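You operate a simulated robot arm through the tools that you are given. There is no shell and no other tool.

Carry out the task below with a simulated robot arm. There is one attempt and no reset: what you move stays moved.

TASK
Put one of the tins from the middle shelf of the shelving on top of the panel. Then take the yellow canister from the low shelf of the shelving and leave it on the top of the tray bench. Then open the pull-out tray, fetch the grey pad from the low shelf of the shelving and set it on the tray at x29 and shut the tray again. Then put the thin brush from the top of the small bench on the shelf of the left bench. Then stack the blue roundel from the top of the small bench on top of the green roundel. Then fetch the paddle from the top of the low table and set it on the bare top before light box t25. Do these in the order given. Set down upright: tin, canister.

It is judged by the outcome, as a careful person would: the job done as asked, and still so three seconds after it is handed in. It fails if anything else is knocked over, pushed out of place, dropped, spilled or broken.

THE ROBOT
A 7-joint arm with a two-finger parallel gripper on a trunk, on a base that drives. Base frame: it is fixed to the floor where the robot stands at the start and does not move with it; the origin is under the middle of the robot, x ahead of it, y to its left, z up. Units: mm, degrees, N and s.
With the tool pointing down near the work surface it reaches from about 100 to 640 mm from the robot's upright axis, wherever it stands. Its first joint turns from -166.0 to 166.0 degrees. Places, roughly: bare top before light box T25 (35x23 cm) [-3260, -120, 880]; canister [500, -500, 500]; grey pad (12x6x3 cm) [600, -900, 500]; paddle (17x3x3 cm) [-2700, 400, 500]; panel (32x23x6 cm) [-400, -2200, 500]; pull-out tray [-2600, 1800, 600]; roundel [250, 1000, 750]; shelf of the left bench [-900, -2400, 500]; thin brush (17x3x3 cm) [0, 1100, 800]; tin [500, -250, 1000]; top of the tray bench [-600, 4400, 900]; tray at X29 [-2700, 1800, 600]. Payload 1.57 kg.
The tool frame sits at the grasp point between the pads (the TCP): z along the fingers, y along the line on which they close. The tips reach 30 mm beyond it. Largest opening 110 mm; finger width 24, thickness 12; the body of the gripper, 48 by 112 mm, starts 78 mm behind the TCP.
Orientation is that of the tool frame in the base frame, as a unit quaternion [w, x, y, z]. With the fingers straight down and closing along the base's y, the tool's x points along the base's -x, its y along +y and its z along -z.

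THE INTERFACE
- The arm moves only by the tool send_rows. Its argument "deltas" is a list of rows, each a list of 6 numbers: the shift along the tool's x, y, z in units of 250 mm (1.0 is 250 mm), then the turn, a rotation vector about the tool's x, y, z in units of 120 degrees (1.0 is 120 degrees). In form: [[dx, dy, dz, wx, wy, wz], ...]. A call has 1 to 20 rows; each row is the pose to reach, as a shift and turn from the pose commanded when the call began, along the tool's axes at that moment. "jaw" is the opening, from 0 (shut) to 1 (fully open), set as the call begins (left out, the last holds). A call with a number of a shift or a turn outside -1 to 1 is refused whole. A row lasts 0.2 s, in which the tool goes at most 50 mm and 8.6 degrees; a call with a longer step from one row to the next is refused whole, and so is a gripper value outside its range. A pose out of reach is approached as far as the arm can. The call stops where the force on the tool passes 40 N (or 10 N more than at its start, if that is more) or the arm is blocked; 0.2 s more then pass. Each finger travels about 45 mm/s and halts on what it meets, pressing with about 33 N; the grip force reading is that of the motor and also rises with nothing between the fingers. The clock runs only during rows and for 0.2 s after the last one: add rows that repeat a pose to give the fingers time. It gives the time, the measured TCP pose, the force on the tool (base axes), the opening and the grip force at its end, in the units of the frame above (readings bear some noise), with the torque about the TCP (base axes, N m) and any sound that the robot's microphone picked up.
- Cameras (640 x 400 px; columns grow to the right, rows downward): "scene" is now at [6.4, 187.4, 1580.1]; the picture's right is [0.42, -0.91, 0.00], its down [-0.71, -0.33, -0.62] and it looks along [0.56, 0.26, -0.79] (base axes); focal length 214 px, centre (320, 200). "wrist" rides on the gripper at [70, 16, -141] in the tool frame; the picture's right is [-0.23, 0.97, 0.00], its down [-0.86, -0.20, -0.48] and it looks along [-0.47, -0.11, 0.88] (tool axes); focal length 222 px, centre (320, 200). There is no depth. A picture from a camera that has moved, and an enlarged one, comes with that camera's place and axes in the base frame and with its lens.
- capture(camera): a new picture of that camera. It takes no simulated time.
- move_column(by): slides the trunk up (or, below 0, down) by that many mm; the arm and the scene camera ride with it, the base frame stays. It gives what a move gives, with no picture.
- roll_base(legs): drives the robot by 1 to 6 legs, each [ahead, turn to the left] in mm and degrees, along the robot's own axes; the way and the turn of a leg run together, so that a leg with both is an arc; at most 1500 mm and 180 degrees a leg. The arm and the cameras ride along, it lands a little off, and it stops where it bumps. It gives what a move gives.
- head_to(pan, tilt): turns the head with the scene camera to pan (to the left, within 155 degrees either way) and tilt (down, from -29 to 69), counted from straight ahead of the robot. It gives what a move gives.
- close_up(camera, box): a new picture of the part [left, top, right, bottom] of that camera's present view, enlarged. It takes no simulated time.
- finish_job(): hands the job in; it is judged then, once.

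Places have to be worked out from the pictures, the camera data and where the tool is seen. Open the gripper and draw the arm clear of the work before you hand the job in, unless the task says otherwise.

The tools are called after ">>>" by a JSON object that holds its "fn" and its "kwargs". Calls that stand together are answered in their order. send_rows: Moves the arm, as the interface text tells. Its arguments: {"type":"object","properties":{"deltas":{"type":"array"},"jaw":{"type":"number"}},"required":["deltas"]} The other tools are called the same way: move_column (by) slides the trunk up or down; roll_base (legs) drives the base; head_to (pan, tilt) turns the head that bears the scene camera; capture (camera) takes a picture; close_up (camera, box) takes an enlarged picture of a part of a camera's view; finish_job () hands the job in.

At the start:

```text
time: 0.0
eef_pos: [334.1, 234.2, 1279.9]
tcp_rot: [0.0, 0.0, 1.0, 0.0]
wrist_force: [-0.6, 0.0, 0.0]
ft_torque: [0.02, 0.04, 0.02]
width: 109.9
grip_force: 0.1
trunk travel left (down, up): [-525.0, 65.0]
robot x, y, heading: [-3.9, 0.0, -0.0]
head pan, tilt: [24.9, 51.9]
```

scene: 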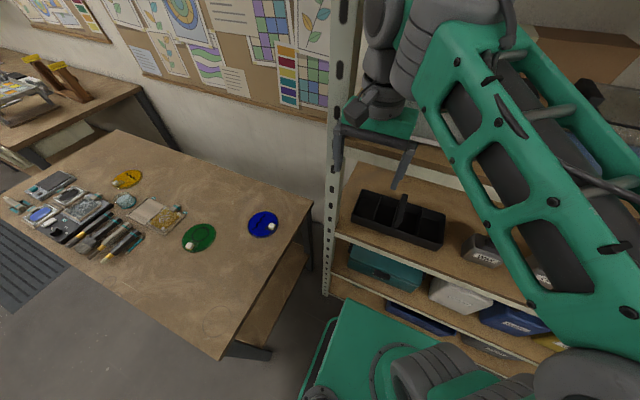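
wrist: 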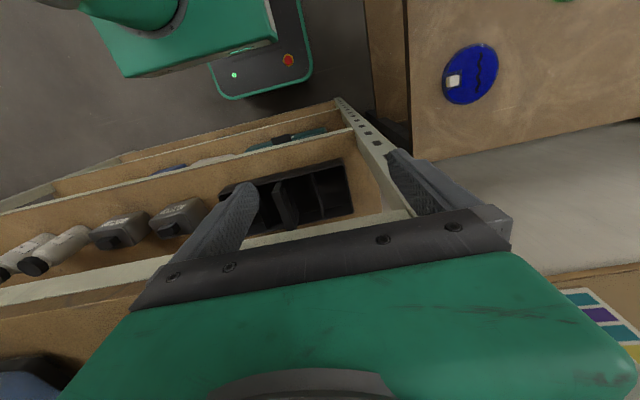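

I start by surveying the room: turning the head toward the shelving on the right.

>>> {"fn": "head_to", "kwargs": {"pan": -30, "tilt": 40}}

>>> {"fn": "capture", "kwargs": {"camera": "scene"}}

>>> {"fn": "head_to", "kwargs": {"pan": -100, "tilt": 25}}

>>> {"fn": "capture", "kwargs": {"camera": "scene"}}

>>> {"fn": "head_to", "kwargs": {"pan": -150, "tilt": 20}}

>>> {"fn": "capture", "kwargs": {"camera": "scene"}}

>>> {"fn": "head_to", "kwargs": {"pan": 150, "tilt": 20}}

>>> {"fn": "capture", "kwargs": {"camera": "scene"}}

>>> {"fn": "head_to", "kwargs": {"pan": 90, "tilt": 20}}

>>> {"fn": "capture", "kwargs": {"camera": "scene"}}

```text
time: 1.2
eef_pos: [333.4, 234.0, 1280.5]
tcp_rot: [0.0, 0.0, 1.0, 0.0]
wrist_force: [-0.1, -0.2, 0.4]
ft_torque: [-0.03, 0.02, -0.04]
width: 109.7
grip_force: 0.1
trunk travel left (down, up): [-525.0, 65.0]
robot x, y, heading: [3.6, 2.2, 0.0]
head pan, tilt: [-30.0, 40.0]
```

```text
taken
camera scene: at [11.8, 113.3, 1596.8], right [-0.5, -0.87, 0.0], down [-0.56, 0.32, -0.77], along [0.66, -0.38, -0.64], focal length 214 px, centre (320, 200)
```

scene: 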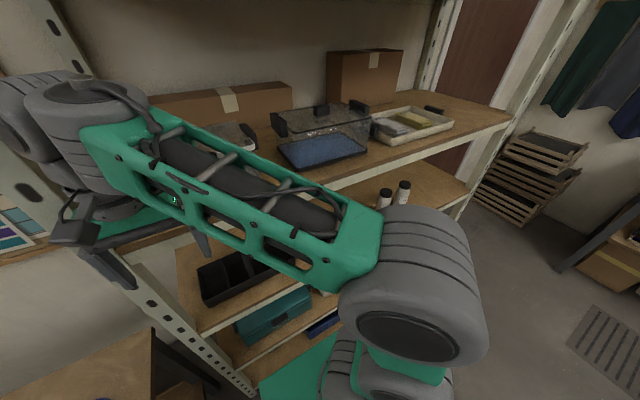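

```text
time: 2.6
eef_pos: [335.7, 234.1, 1280.9]
tcp_rot: [0.0, 0.0, 1.0, 0.0]
wrist_force: [-0.2, 0.9, -0.2]
ft_torque: [0.03, -0.02, 0.0]
width: 109.8
grip_force: 0.0
trunk travel left (down, up): [-525.0, 65.0]
robot x, y, heading: [0.4, -0.3, -0.1]
head pan, tilt: [-100.0, 25.0]
```

```text
taken
camera scene: at [-77.8, 65.0, 1620.2], right [-0.98, 0.17, 0.0], down [0.07, 0.42, -0.91], along [-0.16, -0.89, -0.42], focal length 214 px, centre (320, 200)
```

scene: 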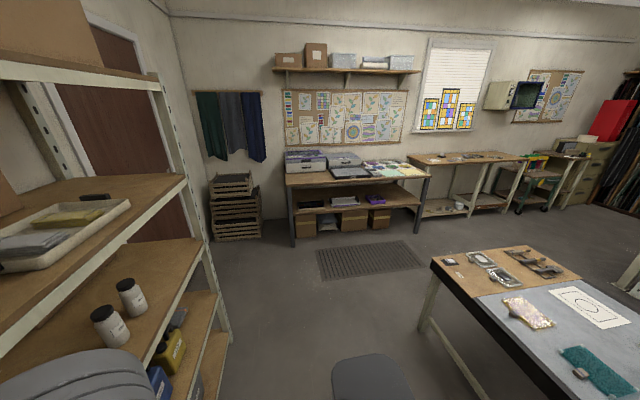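

```text
time: 3.8
eef_pos: [333.7, 235.1, 1279.8]
tcp_rot: [-0.001, 0.0, 1.0, 0.0]
wrist_force: [-0.3, 0.0, 0.5]
ft_torque: [-0.02, 0.0, 0.01]
width: 109.9
grip_force: 0.2
trunk travel left (down, up): [-525.0, 65.0]
robot x, y, heading: [-0.9, 0.5, -0.1]
head pan, tilt: [-150.0, 20.0]
```

```text
taken
camera scene: at [-142.4, 109.1, 1628.2], right [-0.5, 0.87, 0.0], down [0.3, 0.17, -0.94], along [-0.81, -0.47, -0.34], focal length 214 px, centre (320, 200)
```

scene: 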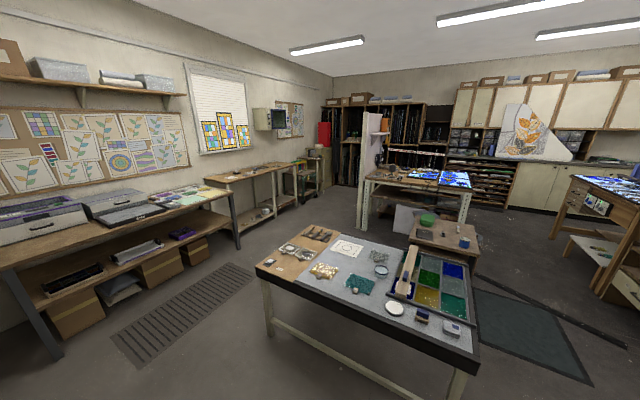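

```text
time: 7.9
eef_pos: [334.9, 233.2, 1280.6]
tcp_rot: [0.0, 0.0, 1.0, 0.0]
wrist_force: [-0.1, -0.1, 0.3]
ft_torque: [0.02, 0.04, -0.04]
width: 109.9
grip_force: 0.0
trunk travel left (down, up): [-525.0, 65.0]
robot x, y, heading: [1.6, 1.8, -0.0]
head pan, tilt: [150.0, 20.0]
```

```text
taken
camera scene: at [-142.5, 202.3, 1628.2], right [0.5, 0.87, 0.0], down [0.3, -0.17, -0.94], along [-0.81, 0.47, -0.34], focal length 214 px, centre (320, 200)
```

scene: 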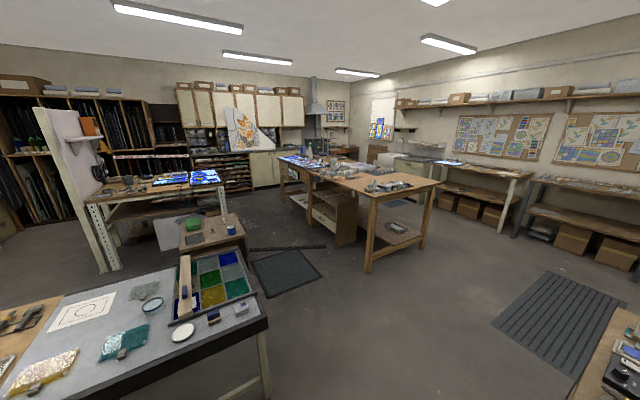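

```text
time: 9.2
eef_pos: [333.6, 233.6, 1279.7]
tcp_rot: [0.0, 0.0, 1.0, 0.001]
wrist_force: [1.2, 1.1, -0.5]
ft_torque: [-0.03, -0.01, -0.01]
width: 109.9
grip_force: 0.2
trunk travel left (down, up): [-525.0, 65.0]
robot x, y, heading: [1.6, -0.7, -0.0]
head pan, tilt: [90.0, 20.0]
```

```text
taken
camera scene: at [-61.9, 248.8, 1628.2], right [1.0, 0.0, 0.0], down [0.0, -0.34, -0.94], along [0.0, 0.94, -0.34], focal length 214 px, centre (320, 200)
```

scene: 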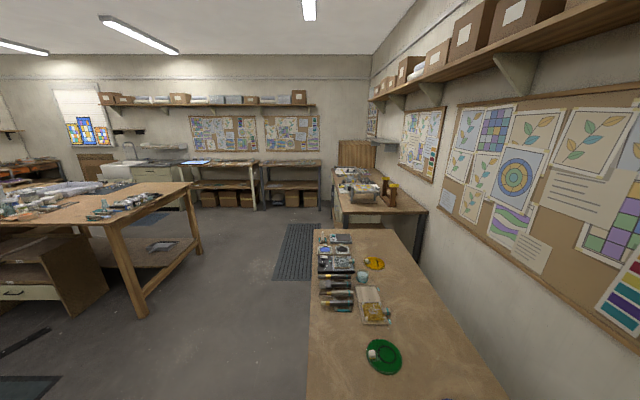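

The room is large, with labels probably on the furniture. I take enlarged views in several directions to identify things.

>>> {"fn": "close_up", "kwargs": {"camera": "scene", "box": [80, 80, 340, 240]}}

>>> {"fn": "close_up", "kwargs": {"camera": "scene", "box": [300, 220, 460, 380]}}

>>> {"fn": "close_up", "kwargs": {"camera": "scene", "box": [0, 140, 220, 320]}}

>>> {"fn": "head_to", "kwargs": {"pan": -110, "tilt": 20}}

>>> {"fn": "close_up", "kwargs": {"camera": "scene", "box": [200, 120, 440, 270]}}

>>> {"fn": "head_to", "kwargs": {"pan": -60, "tilt": 45}}

>>> {"fn": "capture", "kwargs": {"camera": "scene"}}

```text
2.46 times, centred on (210, 160) of scene
camera zoom: at [-61.9, 248.8, 1628.2], right [1.0, 0.0, 0.0], down [0.0, -0.34, -0.94], along [0.0, 0.94, -0.34], focal length 528 px, centre (591, 298)
```

zoom: 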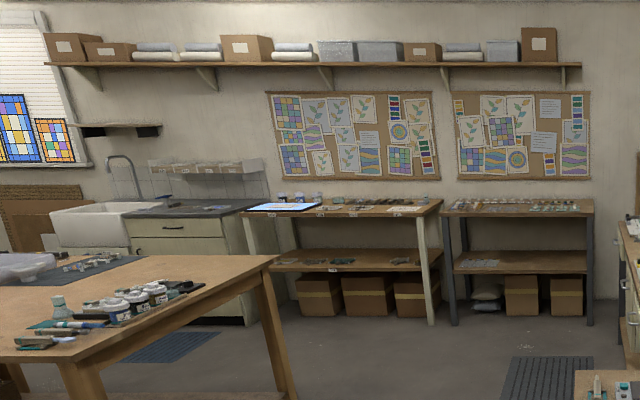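

```text
2.50 times, centred on (380, 300) of scene
camera zoom: at [-61.9, 248.8, 1628.2], right [1.0, 0.0, 0.0], down [0.0, -0.34, -0.94], along [0.0, 0.94, -0.34], focal length 536 px, centre (170, -50)
```

zoom: 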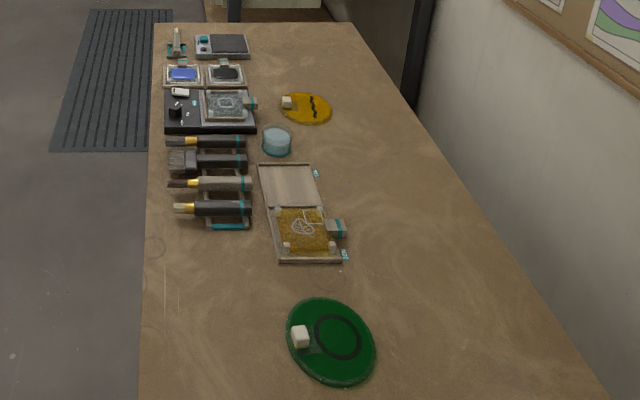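

```text
2.22 times, centred on (110, 230) of scene
camera zoom: at [-61.9, 248.8, 1628.2], right [1.0, 0.0, 0.0], down [0.0, -0.34, -0.94], along [0.0, 0.94, -0.34], focal length 477 px, centre (787, 133)
```

zoom: 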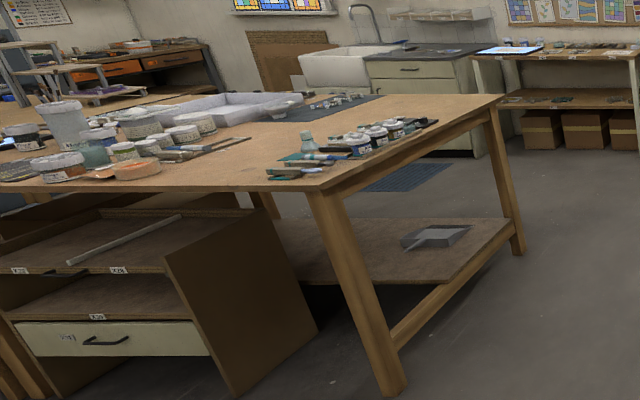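

```text
time: 12.2
eef_pos: [334.5, 233.6, 1280.7]
tcp_rot: [0.001, 0.001, 1.0, 0.0]
wrist_force: [0.0, 0.2, -0.1]
ft_torque: [0.03, -0.04, 0.01]
width: 110.1
grip_force: 0.0
trunk travel left (down, up): [-525.0, 65.0]
robot x, y, heading: [2.4, 2.9, 0.1]
head pan, tilt: [-110.0, 20.0]
```

```text
2.67 times, centred on (320, 195) of scene
camera zoom: at [-93.6, 68.2, 1628.3], right [-0.94, 0.34, 0.0], down [0.12, 0.32, -0.94], along [-0.32, -0.88, -0.34], focal length 572 px, centre (320, 213)
```

zoom: 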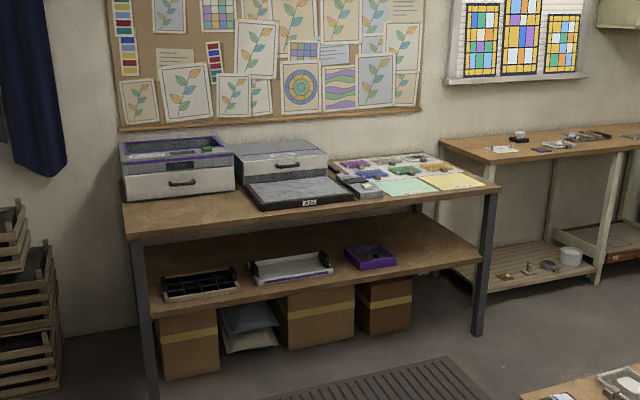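

```text
time: 13.3
eef_pos: [333.1, 234.8, 1279.9]
tcp_rot: [0.0, 0.0, 1.0, -0.001]
wrist_force: [-0.2, 0.8, 0.2]
ft_torque: [0.01, -0.02, -0.02]
width: 110.2
grip_force: 0.0
trunk travel left (down, up): [-525.0, 65.0]
robot x, y, heading: [-2.2, 1.7, 0.1]
head pan, tilt: [-60.0, 45.0]
```

```text
taken
camera scene: at [-21.2, 85.2, 1589.6], right [-0.87, -0.5, 0.0], down [-0.35, 0.61, -0.71], along [0.35, -0.61, -0.71], focal length 214 px, centre (320, 200)
```

scene: 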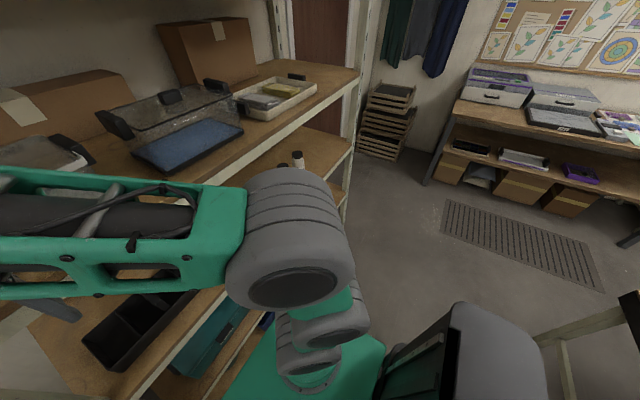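

The dark compartmented item on the left bench's lower shelf sits where the panel should be. Now I check the tins on the middle shelf with the wrist camera.

>>> {"fn": "close_up", "kwargs": {"camera": "wrist", "box": [0, 150, 240, 300]}}

>>> {"fn": "head_to", "kwargs": {"pan": -100, "tilt": 45}}

>>> {"fn": "capture", "kwargs": {"camera": "scene"}}

>>> {"fn": "close_up", "kwargs": {"camera": "scene", "box": [0, 100, 240, 250]}}

```text
2.67 times, centred on (120, 225) of wrist
camera zoom: at [263.4, 250.1, 1421.2], right [0.23, 0.97, 0.0], down [0.86, -0.2, 0.48], along [0.47, -0.11, -0.88], focal length 592 px, centre (853, 133)
```

zoom: 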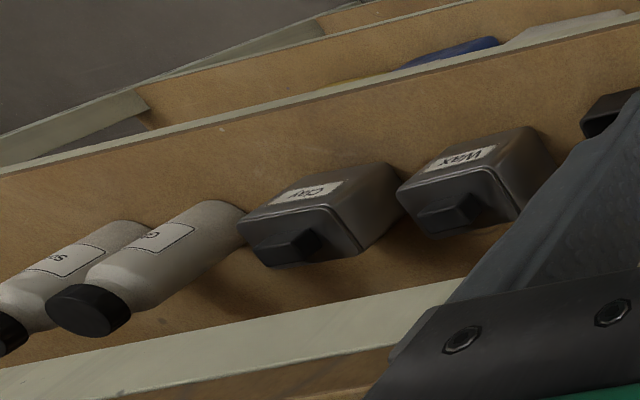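

```text
time: 14.4
eef_pos: [334.1, 233.7, 1280.3]
tcp_rot: [0.0, 0.001, 1.0, 0.0]
wrist_force: [-0.1, -0.2, -0.4]
ft_torque: [-0.02, -0.05, -0.02]
width: 110.0
grip_force: 0.1
trunk travel left (down, up): [-525.0, 65.0]
robot x, y, heading: [0.3, 2.6, 0.2]
head pan, tilt: [-100.0, 45.0]
```

```text
taken
camera scene: at [-75.9, 75.6, 1589.6], right [-0.98, 0.17, 0.0], down [0.12, 0.7, -0.71], along [-0.12, -0.7, -0.71], focal length 214 px, centre (320, 200)
```

scene: 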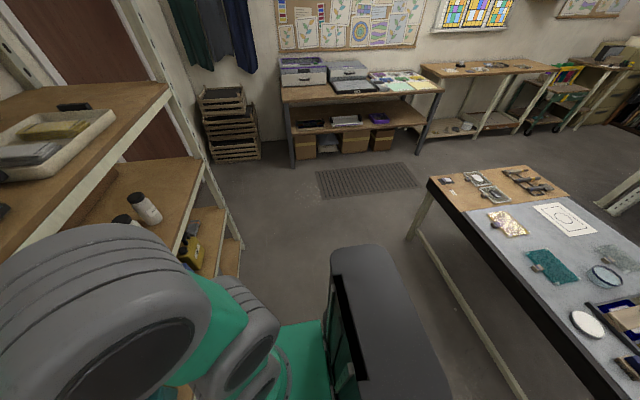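

```text
2.67 times, centred on (120, 175) of scene
camera zoom: at [-75.9, 75.6, 1589.6], right [-0.98, 0.17, 0.0], down [0.12, 0.7, -0.71], along [-0.12, -0.7, -0.71], focal length 572 px, centre (853, 267)
```

zoom: 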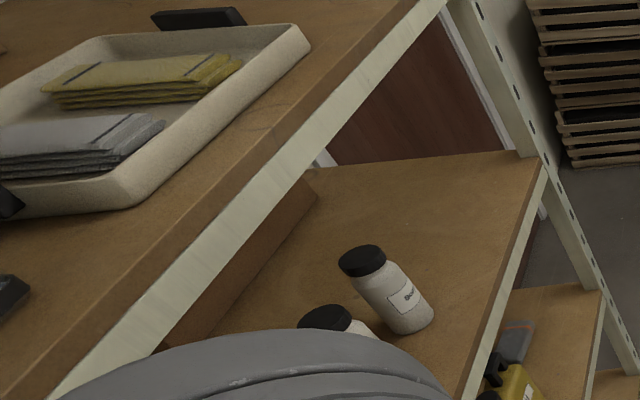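

The grey rectangular tins (labelled WAX / …RY) on the middle shelf are the tins. I back off from the shelving a little so I can turn the tool horizontal safely.

>>> {"fn": "roll_base", "kwargs": {"legs": [[-260, 0]]}}

>>> {"fn": "head_to", "kwargs": {"pan": -20, "tilt": 35}}

>>> {"fn": "capture", "kwargs": {"camera": "scene"}}

>>> {"fn": "capture", "kwargs": {"camera": "wrist"}}

```text
time: 16.2
eef_pos: [77.2, 233.2, 1280.3]
tcp_rot: [-0.001, 0.0, 1.0, 0.0]
wrist_force: [-0.1, 0.1, 0.7]
ft_torque: [-0.01, 0.0, -0.02]
width: 109.8
grip_force: 0.2
trunk travel left (down, up): [-525.0, 65.0]
robot x, y, heading: [-256.2, -0.9, 0.3]
head pan, tilt: [-100.0, 45.0]
```

```text
time: 17.8
eef_pos: [78.0, 234.4, 1279.5]
tcp_rot: [0.001, -0.001, 1.0, 0.0]
wrist_force: [0.4, 0.4, -0.8]
ft_torque: [-0.03, 0.02, 0.0]
width: 110.0
grip_force: 0.1
trunk travel left (down, up): [-525.0, 65.0]
robot x, y, heading: [-254.8, -3.0, 0.0]
head pan, tilt: [-20.0, 35.0]
```

```text
taken
camera scene: at [-235.2, 125.4, 1604.4], right [-0.34, -0.94, 0.0], down [-0.54, 0.2, -0.82], along [0.77, -0.28, -0.57], focal length 214 px, centre (320, 200)
```

scene: 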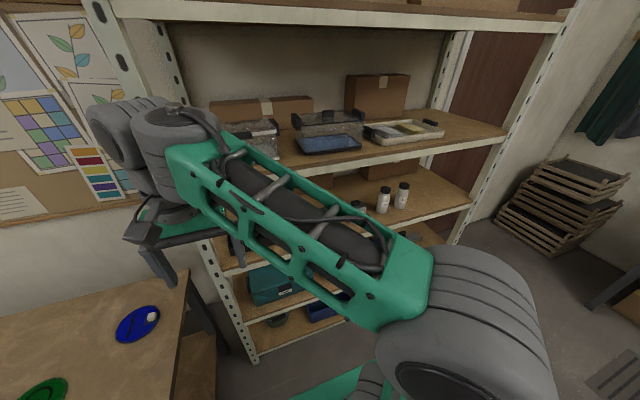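

```text
taken
camera wrist: at [7.2, 250.1, 1421.2], right [0.23, 0.97, 0.0], down [0.86, -0.2, 0.48], along [0.47, -0.11, -0.88], focal length 222 px, centre (320, 200)
```

wrist: 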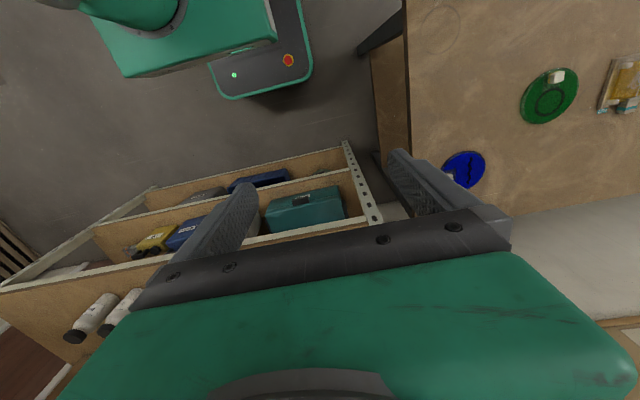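

Fully clear now. I rotate the tool to point forward (+x) over 12 rows while moving it ahead and down somewhat.

>>> {"fn": "send_rows", "kwargs": {"deltas": [[-0.05, -0.05, 0.04, 0, -0.0625, 0], [-0.1, -0.1, 0.08, 0, -0.125, 0], [-0.15, -0.15, 0.12, 0, -0.1875, 0], [-0.2, -0.2, 0.16, 0, -0.25, 0], [-0.25, -0.25, 0.2, 0, -0.3125, 0], [-0.3, -0.3, 0.24, 0, -0.375, 0], [-0.35, -0.35, 0.28, 0, -0.4375, 0], [-0.4, -0.4, 0.32, 0, -0.5, 0], [-0.45, -0.45, 0.36, 0, -0.5625, 0], [-0.5, -0.5, 0.4, 0, -0.625, 0], [-0.55, -0.55, 0.44, 0, -0.6875, 0], [-0.6, -0.6, 0.48, 0, -0.75, 0], [-0.6, -0.6, 0.48, 0, -0.75, 0]]}}

>>> {"fn": "capture", "kwargs": {"camera": "wrist"}}

>>> {"fn": "capture", "kwargs": {"camera": "scene"}}

```text
time: 19.7
eef_pos: [88.6, 259.7, 1360.3]
tcp_rot: [0.357, -0.243, 0.895, 0.113]
wrist_force: [0.3, -0.3, -0.3]
ft_torque: [-0.03, 0.04, 0.07]
width: 110.0
grip_force: 0.1
out of reach, approached as far as the arm can: row 1, 4, 5, 6, 7, 8, 9
trunk travel left (down, up): [-525.0, 65.0]
robot x, y, heading: [-254.0, -1.1, 0.1]
head pan, tilt: [-20.0, 35.0]
stopped in row 9: the arm was blocked; the commanded pose is now the measured one
```

```text
taken
camera wrist: at [-47.3, 194.6, 1414.6], right [-0.36, 0.91, 0.19], down [0.36, -0.05, 0.93], along [0.86, 0.4, -0.31], focal length 222 px, centre (320, 200)
```

wrist: 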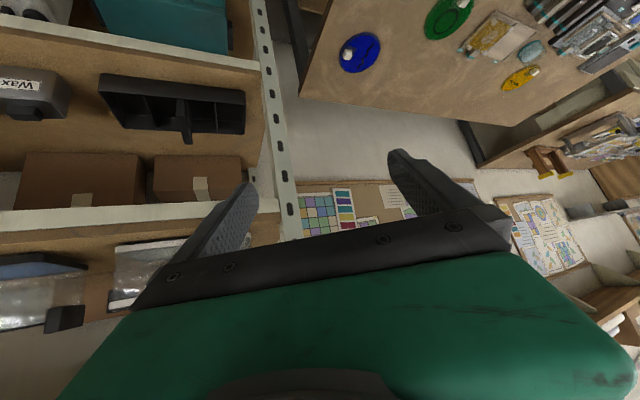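

```text
taken
camera scene: at [-233.8, 125.6, 1602.9], right [-0.34, -0.94, 0.0], down [-0.54, 0.2, -0.82], along [0.77, -0.28, -0.57], focal length 214 px, centre (320, 200)
```

scene: 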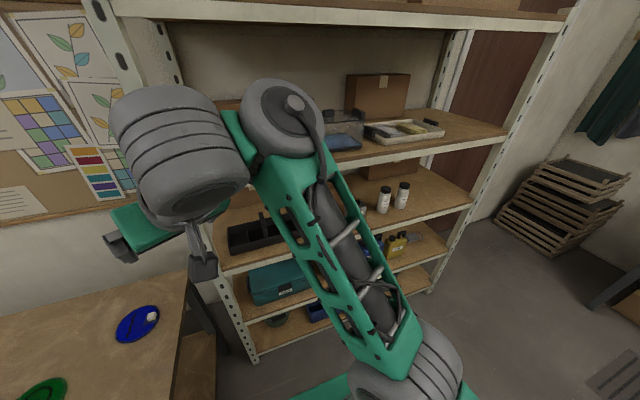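

The arm was blocked partway, probably by a wrist limit because the pitch was not in the arm's own plane. I bring the TCP toward the robot's centreline while turning to the forward-pointing orientation.

>>> {"fn": "send_rows", "kwargs": {"deltas": [[0.05, -0.11, 0.03, 0.0, 0.0, 0.0], [0.1, -0.22, 0.06, 0.025, -0.038, 0.009], [0.15, -0.33, 0.09, 0.05, -0.076, 0.018], [0.2, -0.44, 0.12, 0.075, -0.113, 0.028], [0.25, -0.55, 0.15, 0.1, -0.151, 0.037], [0.3, -0.66, 0.18, 0.125, -0.189, 0.046], [0.35, -0.77, 0.22, 0.15, -0.227, 0.055], [0.39, -0.84, 0.24, 0.176, -0.265, 0.064], [0.41, -0.88, 0.255, 0.2, -0.302, 0.074], [0.426, -0.91, 0.263, 0.226, -0.34, 0.083], [0.426, -0.91, 0.263, 0.251, -0.378, 0.092]]}}

>>> {"fn": "capture", "kwargs": {"camera": "scene"}}

```text
time: 20.4
eef_pos: [75.7, 285.2, 1367.9]
tcp_rot: [0.362, -0.322, 0.862, 0.146]
wrist_force: [0.3, 0.5, -1.5]
ft_torque: [-0.04, -0.02, 0.0]
width: 110.1
grip_force: 0.2
out of reach, approached as far as the arm can: row 1, 2, 3
trunk travel left (down, up): [-525.0, 65.0]
robot x, y, heading: [-256.4, 0.2, -0.1]
head pan, tilt: [-20.0, 35.0]
stopped in row 3: the arm was blocked; the commanded pose is now the measured one
```

```text
taken
camera scene: at [-233.6, 126.6, 1601.3], right [-0.34, -0.94, 0.0], down [-0.54, 0.2, -0.82], along [0.77, -0.28, -0.57], focal length 214 px, centre (320, 200)
```

scene: 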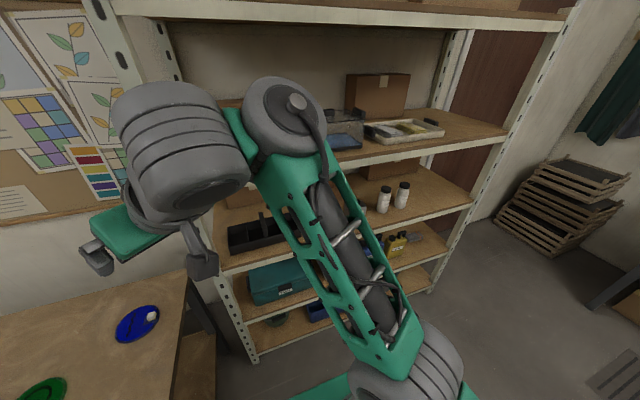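

The solver is stuck near a limit. I return to the tool-down pose near the start configuration.

>>> {"fn": "send_rows", "kwargs": {"deltas": [[0.04, -0.027, 0.008, 0.015, 0.036, 0.032], [0.08, -0.054, 0.017, 0.029, 0.073, 0.065], [0.12, -0.08, 0.025, 0.044, 0.109, 0.097], [0.16, -0.107, 0.034, 0.059, 0.145, 0.129], [0.2, -0.134, 0.042, 0.074, 0.182, 0.162], [0.24, -0.161, 0.05, 0.088, 0.218, 0.194], [0.28, -0.188, 0.059, 0.103, 0.254, 0.226], [0.32, -0.214, 0.067, 0.118, 0.29, 0.258], [0.36, -0.241, 0.076, 0.132, 0.327, 0.291], [0.4, -0.268, 0.084, 0.147, 0.363, 0.323], [0.4, -0.268, 0.084, 0.147, 0.363, 0.323]]}}

>>> {"fn": "capture", "kwargs": {"camera": "scene"}}

```text
time: 22.8
eef_pos: [78.3, 196.3, 1287.8]
tcp_rot: [0.007, 0.002, 1.0, 0.004]
wrist_force: [-0.7, -0.8, 0.0]
ft_torque: [0.0, 0.0, 0.02]
width: 110.0
grip_force: 0.1
trunk travel left (down, up): [-525.0, 65.0]
robot x, y, heading: [-260.6, 2.3, -0.0]
head pan, tilt: [-20.0, 35.0]
```

```text
taken
camera scene: at [-235.0, 125.5, 1604.4], right [-0.34, -0.94, 0.0], down [-0.54, 0.2, -0.82], along [0.77, -0.28, -0.57], focal length 214 px, centre (320, 200)
```

scene: 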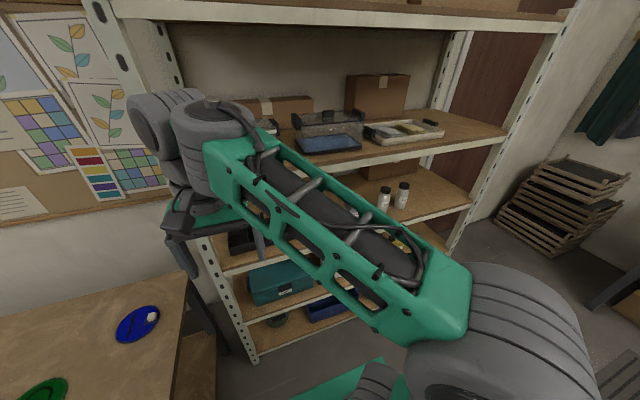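

Back in a good configuration. I now move, tool still down, to straight ahead of the robot and lower.

>>> {"fn": "send_rows", "kwargs": {"deltas": [[-0.031, -0.098, 0.094, 0, 0, 0], [-0.062, -0.196, 0.188, 0, 0, 0], [-0.093, -0.294, 0.282, 0, 0, 0], [-0.124, -0.392, 0.376, 0, 0, 0], [-0.155, -0.49, 0.47, 0, 0, 0], [-0.186, -0.588, 0.564, 0, 0, 0], [-0.217, -0.686, 0.658, 0, 0, 0], [-0.248, -0.784, 0.752, 0, 0, 0], [-0.248, -0.784, 0.752, 0, 0, 0]]}}

>>> {"fn": "capture", "kwargs": {"camera": "scene"}}

```text
time: 24.5
eef_pos: [125.2, 69.0, 1057.9]
tcp_rot: [-0.072, -0.072, 0.995, -0.012]
wrist_force: [0.2, -0.2, 0.3]
ft_torque: [0.01, -0.03, 0.02]
width: 109.9
grip_force: 0.0
trunk travel left (down, up): [-525.0, 65.0]
robot x, y, heading: [-251.8, -0.8, 0.0]
head pan, tilt: [-20.0, 35.0]
stopped in row 8: the arm was blocked; the commanded pose is now the measured one
```

```text
taken
camera scene: at [-235.3, 125.5, 1593.6], right [-0.34, -0.94, 0.0], down [-0.54, 0.2, -0.82], along [0.77, -0.28, -0.57], focal length 214 px, centre (320, 200)
```

scene: 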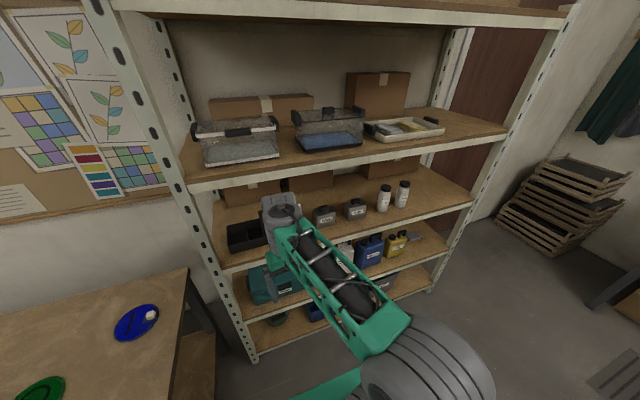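

Now the shelving is visible. I take enlarged views of all shelves.

>>> {"fn": "close_up", "kwargs": {"camera": "scene", "box": [220, 160, 440, 290]}}

>>> {"fn": "close_up", "kwargs": {"camera": "scene", "box": [320, 215, 450, 300]}}

>>> {"fn": "capture", "kwargs": {"camera": "wrist"}}

```text
2.91 times, centred on (330, 225) of scene
camera zoom: at [-235.3, 125.5, 1593.6], right [-0.34, -0.94, 0.0], down [-0.54, 0.2, -0.82], along [0.77, -0.28, -0.57], focal length 624 px, centre (291, 127)
```

zoom: 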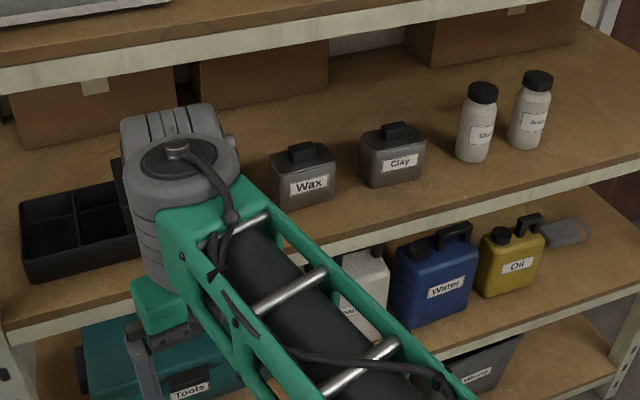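

```text
4.71 times, centred on (385, 258) of scene
camera zoom: at [-235.3, 125.5, 1593.6], right [-0.34, -0.94, 0.0], down [-0.54, 0.2, -0.82], along [0.77, -0.28, -0.57], focal length 1009 px, centre (14, -71)
```

zoom: 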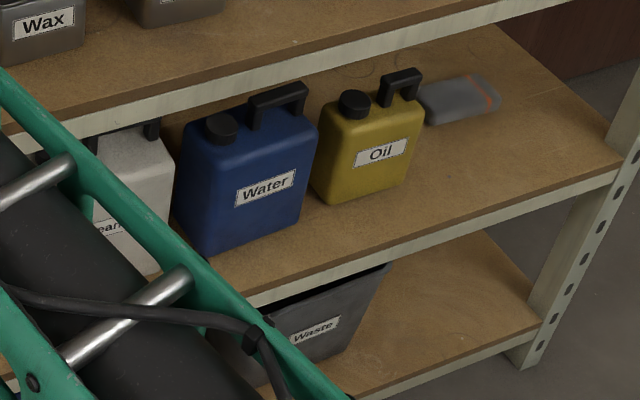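

```text
taken
camera wrist: at [72.8, 80.3, 1206.9], right [0.08, 1.0, -0.05], down [0.93, -0.06, 0.35], along [0.35, -0.07, -0.93], focal length 222 px, centre (320, 200)
```

wrist: 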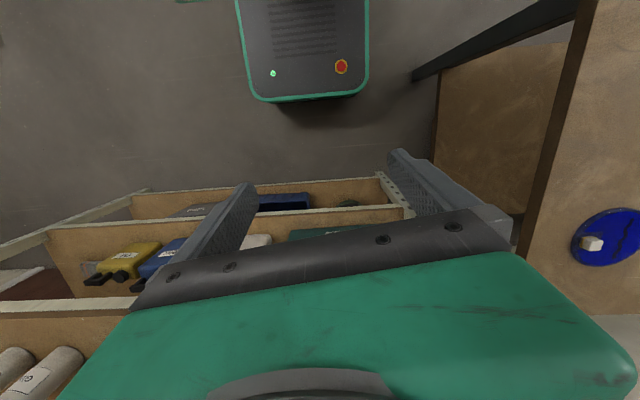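

Tins found: Wax at about (473,-152,965), Clay at about (476,-312,966); shelf surface ~z 915, front edge x≈375. I pitch the tool to horizontal in the arm's plane while extending forward.

>>> {"fn": "send_rows", "kwargs": {"deltas": [[-0.1, -0.06, -0.05, 0, 0, 0], [-0.2, -0.12, -0.1, 0, 0, 0], [-0.25, -0.15, -0.12, 0.004, -0.068, 0.005], [-0.3, -0.18, -0.13, 0.008, -0.136, 0.01], [-0.34, -0.21, -0.15, 0.011, -0.204, 0.016], [-0.38, -0.24, -0.16, 0.015, -0.272, 0.021], [-0.42, -0.26, -0.18, 0.019, -0.34, 0.027], [-0.46, -0.28, -0.19, 0.023, -0.409, 0.032], [-0.5, -0.31, -0.2, 0.026, -0.477, 0.037], [-0.54, -0.33, -0.22, 0.03, -0.545, 0.043], [-0.58, -0.35, -0.24, 0.034, -0.613, 0.048], [-0.6, -0.36, -0.25, 0.038, -0.681, 0.053], [-0.62, -0.37, -0.256, 0.041, -0.749, 0.059], [-0.624, -0.376, -0.256, 0.045, -0.817, 0.064], [-0.624, -0.376, -0.256, 0.045, -0.817, 0.064]]}}

>>> {"fn": "capture", "kwargs": {"camera": "scene"}}

>>> {"fn": "capture", "kwargs": {"camera": "wrist"}}

```text
time: 27.7
eef_pos: [298.8, -1.6, 1110.3]
tcp_rot: [0.709, 0.001, 0.706, 0.0]
wrist_force: [0.7, 0.4, -0.4]
ft_torque: [0.0, -0.01, -0.01]
width: 110.1
grip_force: 0.0
trunk travel left (down, up): [-525.0, 65.0]
robot x, y, heading: [-256.9, 1.3, -0.0]
head pan, tilt: [-20.0, 35.0]
```

```text
taken
camera scene: at [-234.9, 125.4, 1604.4], right [-0.34, -0.94, 0.0], down [-0.54, 0.2, -0.82], along [0.77, -0.28, -0.57], focal length 214 px, centre (320, 200)
```

scene: 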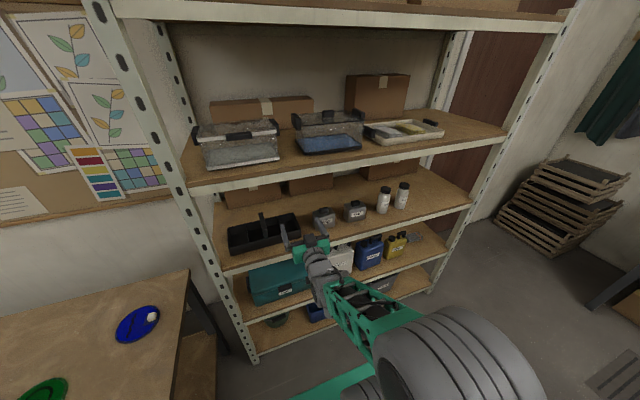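

```text
taken
camera wrist: at [157.2, 14.9, 1039.7], right [0.0, 0.97, 0.23], down [-0.48, -0.2, 0.85], along [0.88, -0.11, 0.47], focal length 222 px, centre (320, 200)
```

wrist: 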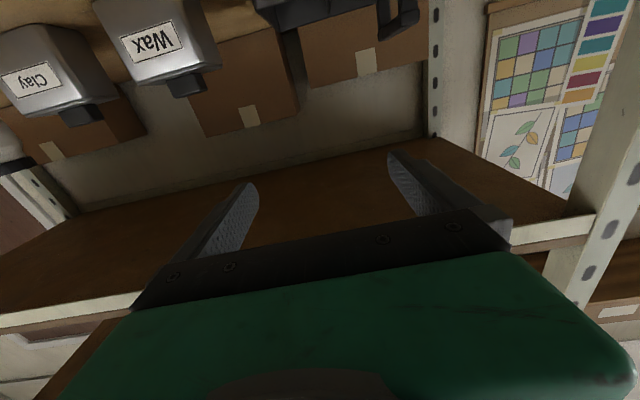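

The arm now points forward cleanly. I roll the hand 180° so the wrist camera rides above the hand instead of below, in two steps.

>>> {"fn": "send_rows", "kwargs": {"deltas": [[0, 0, 0, 0, 0, 0.07], [0, 0, 0, 0, 0, 0.14], [0, 0, 0, 0, 0, 0.21], [0, 0, 0, 0, 0, 0.28], [0, 0, 0, 0, 0, 0.35], [0, 0, 0, 0, 0, 0.42], [0, 0, 0, 0, 0, 0.49], [0, 0, 0, 0, 0, 0.56], [0, 0, 0, 0, 0, 0.63], [0, 0, 0, 0, 0, 0.7], [0, 0, 0, 0, 0, 0.75], [0, 0, 0, 0, 0, 0.75]]}}

>>> {"fn": "send_rows", "kwargs": {"deltas": [[0, 0, 0, 0, 0, 0.07], [0, 0, 0, 0, 0, 0.14], [0, 0, 0, 0, 0, 0.21], [0, 0, 0, 0, 0, 0.28], [0, 0, 0, 0, 0, 0.35], [0, 0, 0, 0, 0, 0.42], [0, 0, 0, 0, 0, 0.49], [0, 0, 0, 0, 0, 0.56], [0, 0, 0, 0, 0, 0.63], [0, 0, 0, 0, 0, 0.7], [0, 0, 0, 0, 0, 0.75], [0, 0, 0, 0, 0, 0.75]]}}

>>> {"fn": "capture", "kwargs": {"camera": "wrist"}}

```text
time: 30.3
eef_pos: [298.9, -2.0, 1109.3]
tcp_rot: [0.5, 0.5, 0.498, 0.501]
wrist_force: [0.3, 0.0, -0.4]
ft_torque: [-0.04, 0.02, 0.02]
width: 110.0
grip_force: 0.0
trunk travel left (down, up): [-525.0, 65.0]
robot x, y, heading: [-259.0, 2.1, -0.1]
head pan, tilt: [-20.0, 35.0]
```

```text
time: 32.9
eef_pos: [297.4, -1.9, 1109.5]
tcp_rot: [-0.003, 0.706, 0.001, 0.709]
wrist_force: [0.4, 0.2, -0.2]
ft_torque: [0.0, 0.01, 0.01]
width: 109.9
grip_force: 0.0
trunk travel left (down, up): [-525.0, 65.0]
robot x, y, heading: [-254.9, 1.0, -0.3]
head pan, tilt: [-20.0, 35.0]
```

```text
taken
camera wrist: at [156.0, -19.5, 1178.2], right [0.01, -0.97, -0.23], down [-0.48, 0.2, -0.86], along [0.88, 0.12, -0.46], focal length 222 px, centre (320, 200)
```

wrist: 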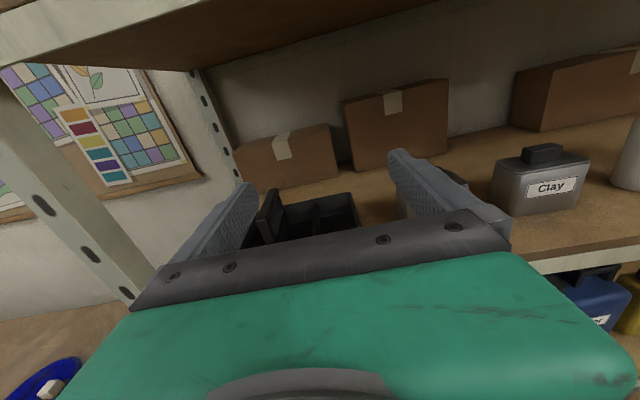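

Hand is rolled with camera on top. I shift the base 310 mm to the right (turn, drive, turn back) so the Clay tin is straight ahead; the arm sweep stays short of the shelf edge.

>>> {"fn": "roll_base", "kwargs": {"legs": [[0, -90], [310, 0], [0, 90]]}}

>>> {"fn": "capture", "kwargs": {"camera": "wrist"}}

>>> {"fn": "capture", "kwargs": {"camera": "scene"}}

```text
time: 42.6
eef_pos: [293.9, -337.4, 1110.0]
tcp_rot: [0.013, 0.705, -0.014, 0.709]
wrist_force: [0.0, 1.0, -0.6]
ft_torque: [-0.02, -0.02, 0.01]
width: 110.1
grip_force: 0.0
trunk travel left (down, up): [-525.0, 65.0]
robot x, y, heading: [-258.2, -312.9, -2.5]
head pan, tilt: [-20.0, 35.0]
```

```text
taken
camera wrist: at [152.1, -348.3, 1178.8], right [-0.04, -0.97, -0.23], down [-0.47, 0.22, -0.86], along [0.88, 0.08, -0.46], focal length 222 px, centre (320, 200)
```

wrist: 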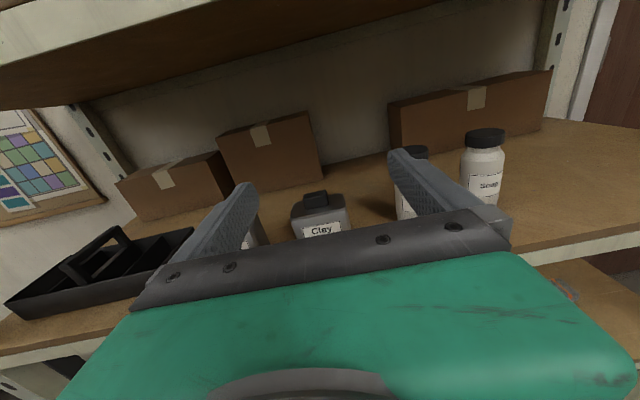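

```text
taken
camera scene: at [-232.3, -186.5, 1604.4], right [-0.38, -0.92, 0.0], down [-0.53, 0.22, -0.82], along [0.76, -0.31, -0.57], focal length 214 px, centre (320, 200)
```

scene: 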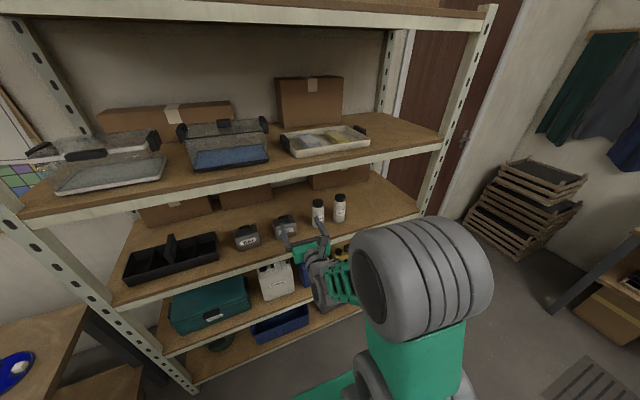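

The Clay tin is now almost ahead. I look closer to measure its width and yaw.

>>> {"fn": "close_up", "kwargs": {"camera": "wrist", "box": [220, 130, 420, 255]}}

>>> {"fn": "close_up", "kwargs": {"camera": "scene", "box": [220, 180, 360, 270]}}

```text
3.20 times, centred on (320, 192) of wrist
camera zoom: at [152.1, -348.3, 1178.8], right [-0.04, -0.97, -0.23], down [-0.47, 0.22, -0.86], along [0.88, 0.08, -0.46], focal length 711 px, centre (320, 224)
```

zoom: 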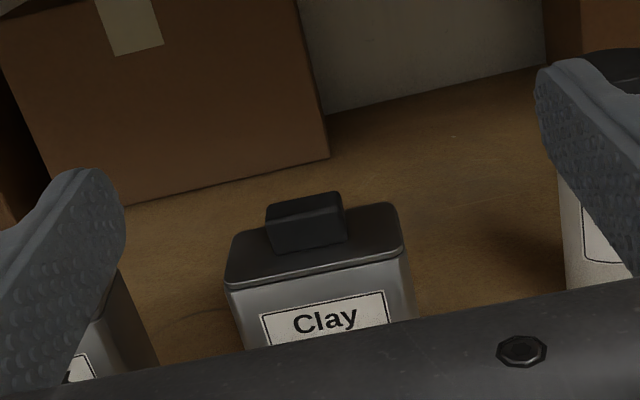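

```text
4.44 times, centred on (290, 225) of scene
camera zoom: at [-232.3, -186.5, 1604.4], right [-0.38, -0.92, 0.0], down [-0.53, 0.22, -0.82], along [0.76, -0.31, -0.57], focal length 953 px, centre (453, 89)
```

zoom: 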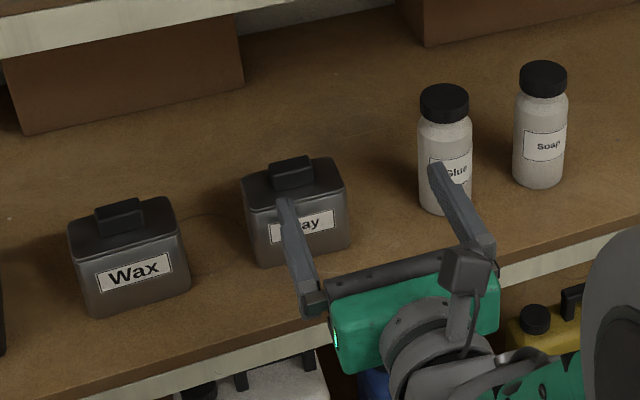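

Tin measured ≈87 mm wide, lid top ≈1007, centre ≈(475,-313). I retract slightly, lower to z≈962 and align laterally, then drive closer.

>>> {"fn": "send_rows", "kwargs": {"deltas": [[-0.1, -0.02, -0.15, 0, 0, 0], [-0.2, -0.04, -0.28, 0, 0, 0], [-0.35, -0.08, -0.28, 0, 0, 0], [-0.5, -0.11, -0.28, 0, 0, 0], [-0.592, -0.128, -0.28, 0, 0, 0], [-0.592, -0.128, -0.28, 0, 0, 0]], "jaw": 1}}

>>> {"fn": "roll_base", "kwargs": {"legs": [[120, 0]]}}

>>> {"fn": "capture", "kwargs": {"camera": "wrist"}}

>>> {"fn": "capture", "kwargs": {"camera": "scene"}}

```text
time: 44.0
eef_pos: [228.9, -303.0, 959.8]
tcp_rot: [0.013, 0.705, -0.014, 0.709]
wrist_force: [0.5, -0.5, 0.5]
ft_torque: [-0.03, 0.03, -0.01]
width: 110.2
grip_force: 0.0
trunk travel left (down, up): [-525.0, 65.0]
robot x, y, heading: [-262.6, -314.1, -2.6]
head pan, tilt: [-20.0, 35.0]
```

```text
time: 45.2
eef_pos: [350.3, -308.3, 959.4]
tcp_rot: [0.014, 0.706, -0.015, 0.708]
wrist_force: [0.7, 0.0, 0.1]
ft_torque: [0.02, 0.02, 0.0]
width: 110.2
grip_force: 0.1
trunk travel left (down, up): [-525.0, 65.0]
robot x, y, heading: [-134.8, -316.2, -2.3]
head pan, tilt: [-20.0, 35.0]
```

```text
taken
camera wrist: at [206.9, -319.3, 1029.0], right [-0.04, -0.97, -0.23], down [-0.47, 0.22, -0.86], along [0.88, 0.08, -0.46], focal length 222 px, centre (320, 200)
```

wrist: 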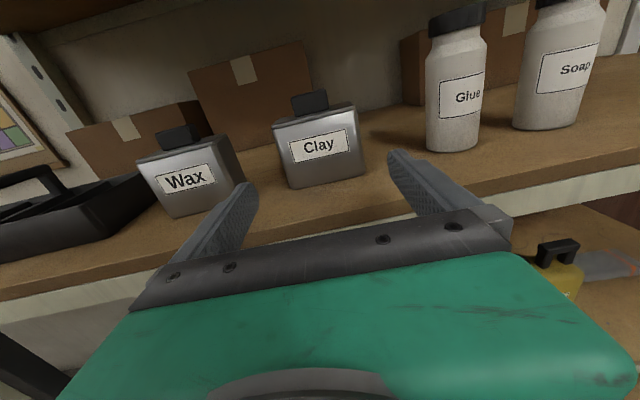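

```text
taken
camera scene: at [-111.3, -191.9, 1604.4], right [-0.38, -0.92, 0.0], down [-0.53, 0.22, -0.82], along [0.76, -0.31, -0.57], focal length 214 px, centre (320, 200)
```

scene: 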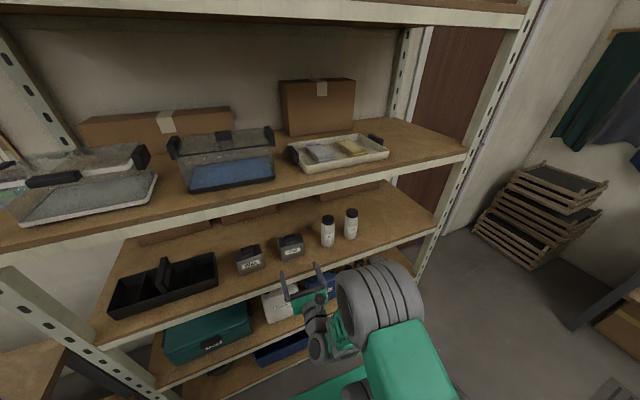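

The tin is centred in the jaws' path. I advance ~120 mm with TCP at z≈967, staying just above the shelf.

>>> {"fn": "send_rows", "kwargs": {"deltas": [[0.032, 0, 0.04, 0, 0, 0], [0.034, 0, 0.14, 0, 0, 0], [0.034, 0, 0.24, 0, 0, 0], [0.034, 0, 0.34, 0, 0, 0], [0.034, 0, 0.42, 0, 0, 0], [0.034, 0, 0.48, 0, 0, 0], [0.034, 0, 0.48, 0, 0, 0]]}}

>>> {"fn": "capture", "kwargs": {"camera": "wrist"}}

>>> {"fn": "close_up", "kwargs": {"camera": "scene", "box": [220, 200, 400, 320]}}

```text
time: 46.8
eef_pos: [470.4, -313.1, 968.6]
tcp_rot: [0.014, 0.705, -0.014, 0.709]
wrist_force: [0.2, 0.4, -0.4]
ft_torque: [-0.02, 0.01, 0.0]
width: 110.0
grip_force: 0.1
trunk travel left (down, up): [-525.0, 65.0]
robot x, y, heading: [-137.5, -315.7, -2.4]
head pan, tilt: [-20.0, 35.0]
```

```text
taken
camera wrist: at [327.2, -324.1, 1038.9], right [-0.04, -0.97, -0.23], down [-0.47, 0.22, -0.86], along [0.88, 0.07, -0.46], focal length 222 px, centre (320, 200)
```

wrist: 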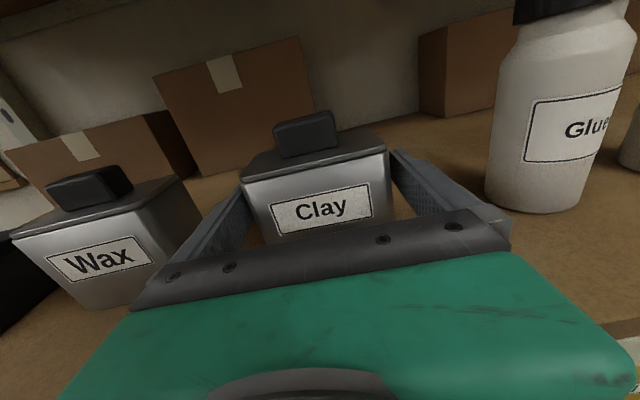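

```text
3.33 times, centred on (310, 260) of scene
camera zoom: at [-111.5, -191.9, 1604.4], right [-0.38, -0.92, 0.0], down [-0.53, 0.22, -0.82], along [0.76, -0.31, -0.57], focal length 715 px, centre (353, 0)
```

zoom: 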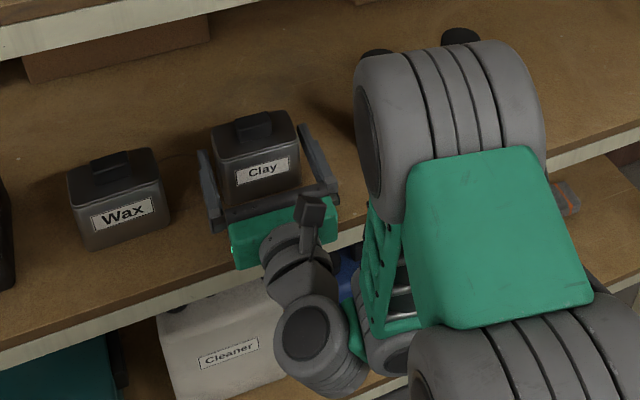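

The fingers straddle the tin. I close the jaws.

>>> {"fn": "send_rows", "kwargs": {"deltas": [[0, 0, 0, 0, 0, 0], [0, 0, 0, 0, 0, 0], [0, 0, 0, 0, 0, 0], [0, 0, 0, 0, 0, 0], [0, 0, 0, 0, 0, 0], [0, 0, 0, 0, 0, 0]], "jaw": 0}}

>>> {"fn": "send_rows", "kwargs": {"deltas": [[0.02, 0, 0, 0, 0, 0], [0.05, 0, 0, 0, 0, 0], [0.1, 0, 0, 0, 0, 0], [0.14, 0, 0, 0, 0, 0], [0.16, 0, 0, 0, 0, 0], [0.16, 0, 0, 0, 0, 0]]}}

>>> {"fn": "capture", "kwargs": {"camera": "wrist"}}

```text
time: 48.2
eef_pos: [470.5, -313.1, 970.5]
tcp_rot: [0.014, 0.705, -0.015, 0.708]
wrist_force: [-0.2, 0.0, 1.0]
ft_torque: [0.0, -0.06, 0.13]
width: 95.3
grip_force: 33.1
trunk travel left (down, up): [-525.0, 65.0]
robot x, y, heading: [-136.6, -318.9, -2.4]
head pan, tilt: [-20.0, 35.0]
```

```text
time: 49.6
eef_pos: [468.4, -314.3, 1008.4]
tcp_rot: [0.014, 0.706, -0.014, 0.708]
wrist_force: [-0.1, -0.5, -5.6]
ft_torque: [-0.02, 0.08, 0.02]
width: 95.0
grip_force: 32.6
trunk travel left (down, up): [-525.0, 65.0]
robot x, y, heading: [-136.8, -319.1, -2.5]
head pan, tilt: [-20.0, 35.0]
```

```text
taken
camera wrist: at [326.4, -323.6, 1076.8], right [-0.04, -0.97, -0.23], down [-0.47, 0.22, -0.86], along [0.88, 0.07, -0.46], focal length 222 px, centre (320, 200)
```

wrist: 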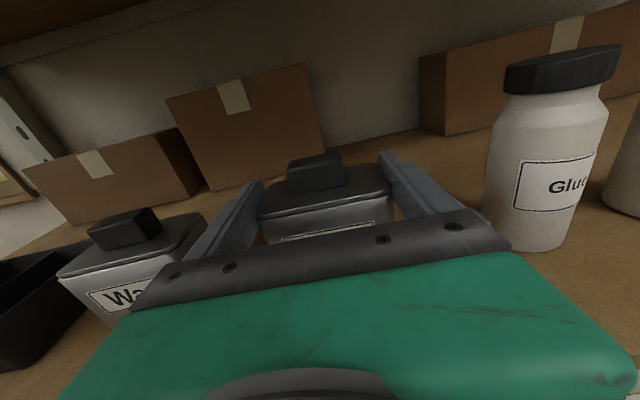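

The tin seems to have moved down in view as I rose; I check whether it actually lifted.

>>> {"fn": "close_up", "kwargs": {"camera": "scene", "box": [220, 200, 400, 320]}}

>>> {"fn": "close_up", "kwargs": {"camera": "wrist", "box": [160, 130, 480, 260]}}

```text
3.33 times, centred on (310, 260) of scene
camera zoom: at [-111.1, -191.9, 1604.4], right [-0.38, -0.92, 0.0], down [-0.53, 0.22, -0.82], along [0.76, -0.31, -0.57], focal length 715 px, centre (353, 0)
```

zoom: 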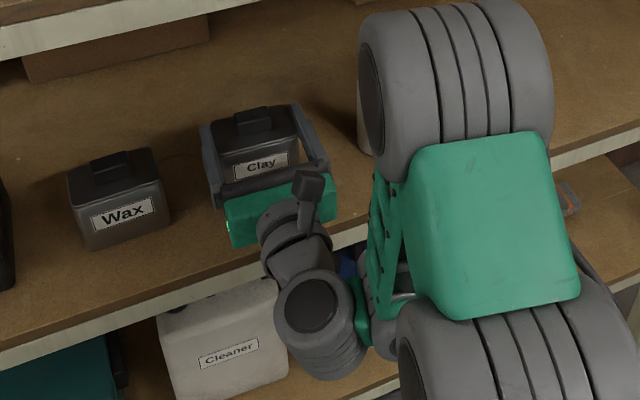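

```text
2.00 times, centred on (320, 195) of wrist
camera zoom: at [326.4, -323.6, 1076.8], right [-0.04, -0.97, -0.23], down [-0.47, 0.22, -0.86], along [0.88, 0.07, -0.46], focal length 444 px, centre (320, 210)
```

zoom: 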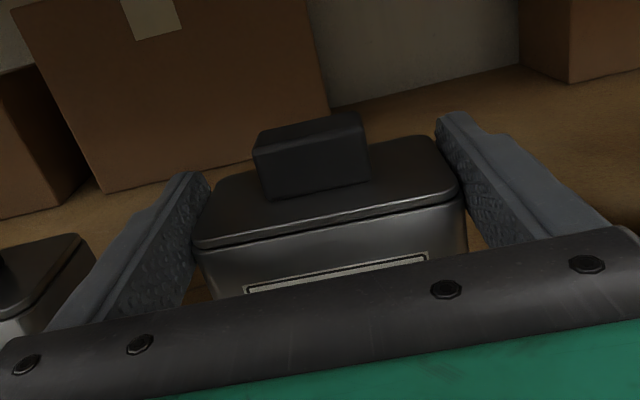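

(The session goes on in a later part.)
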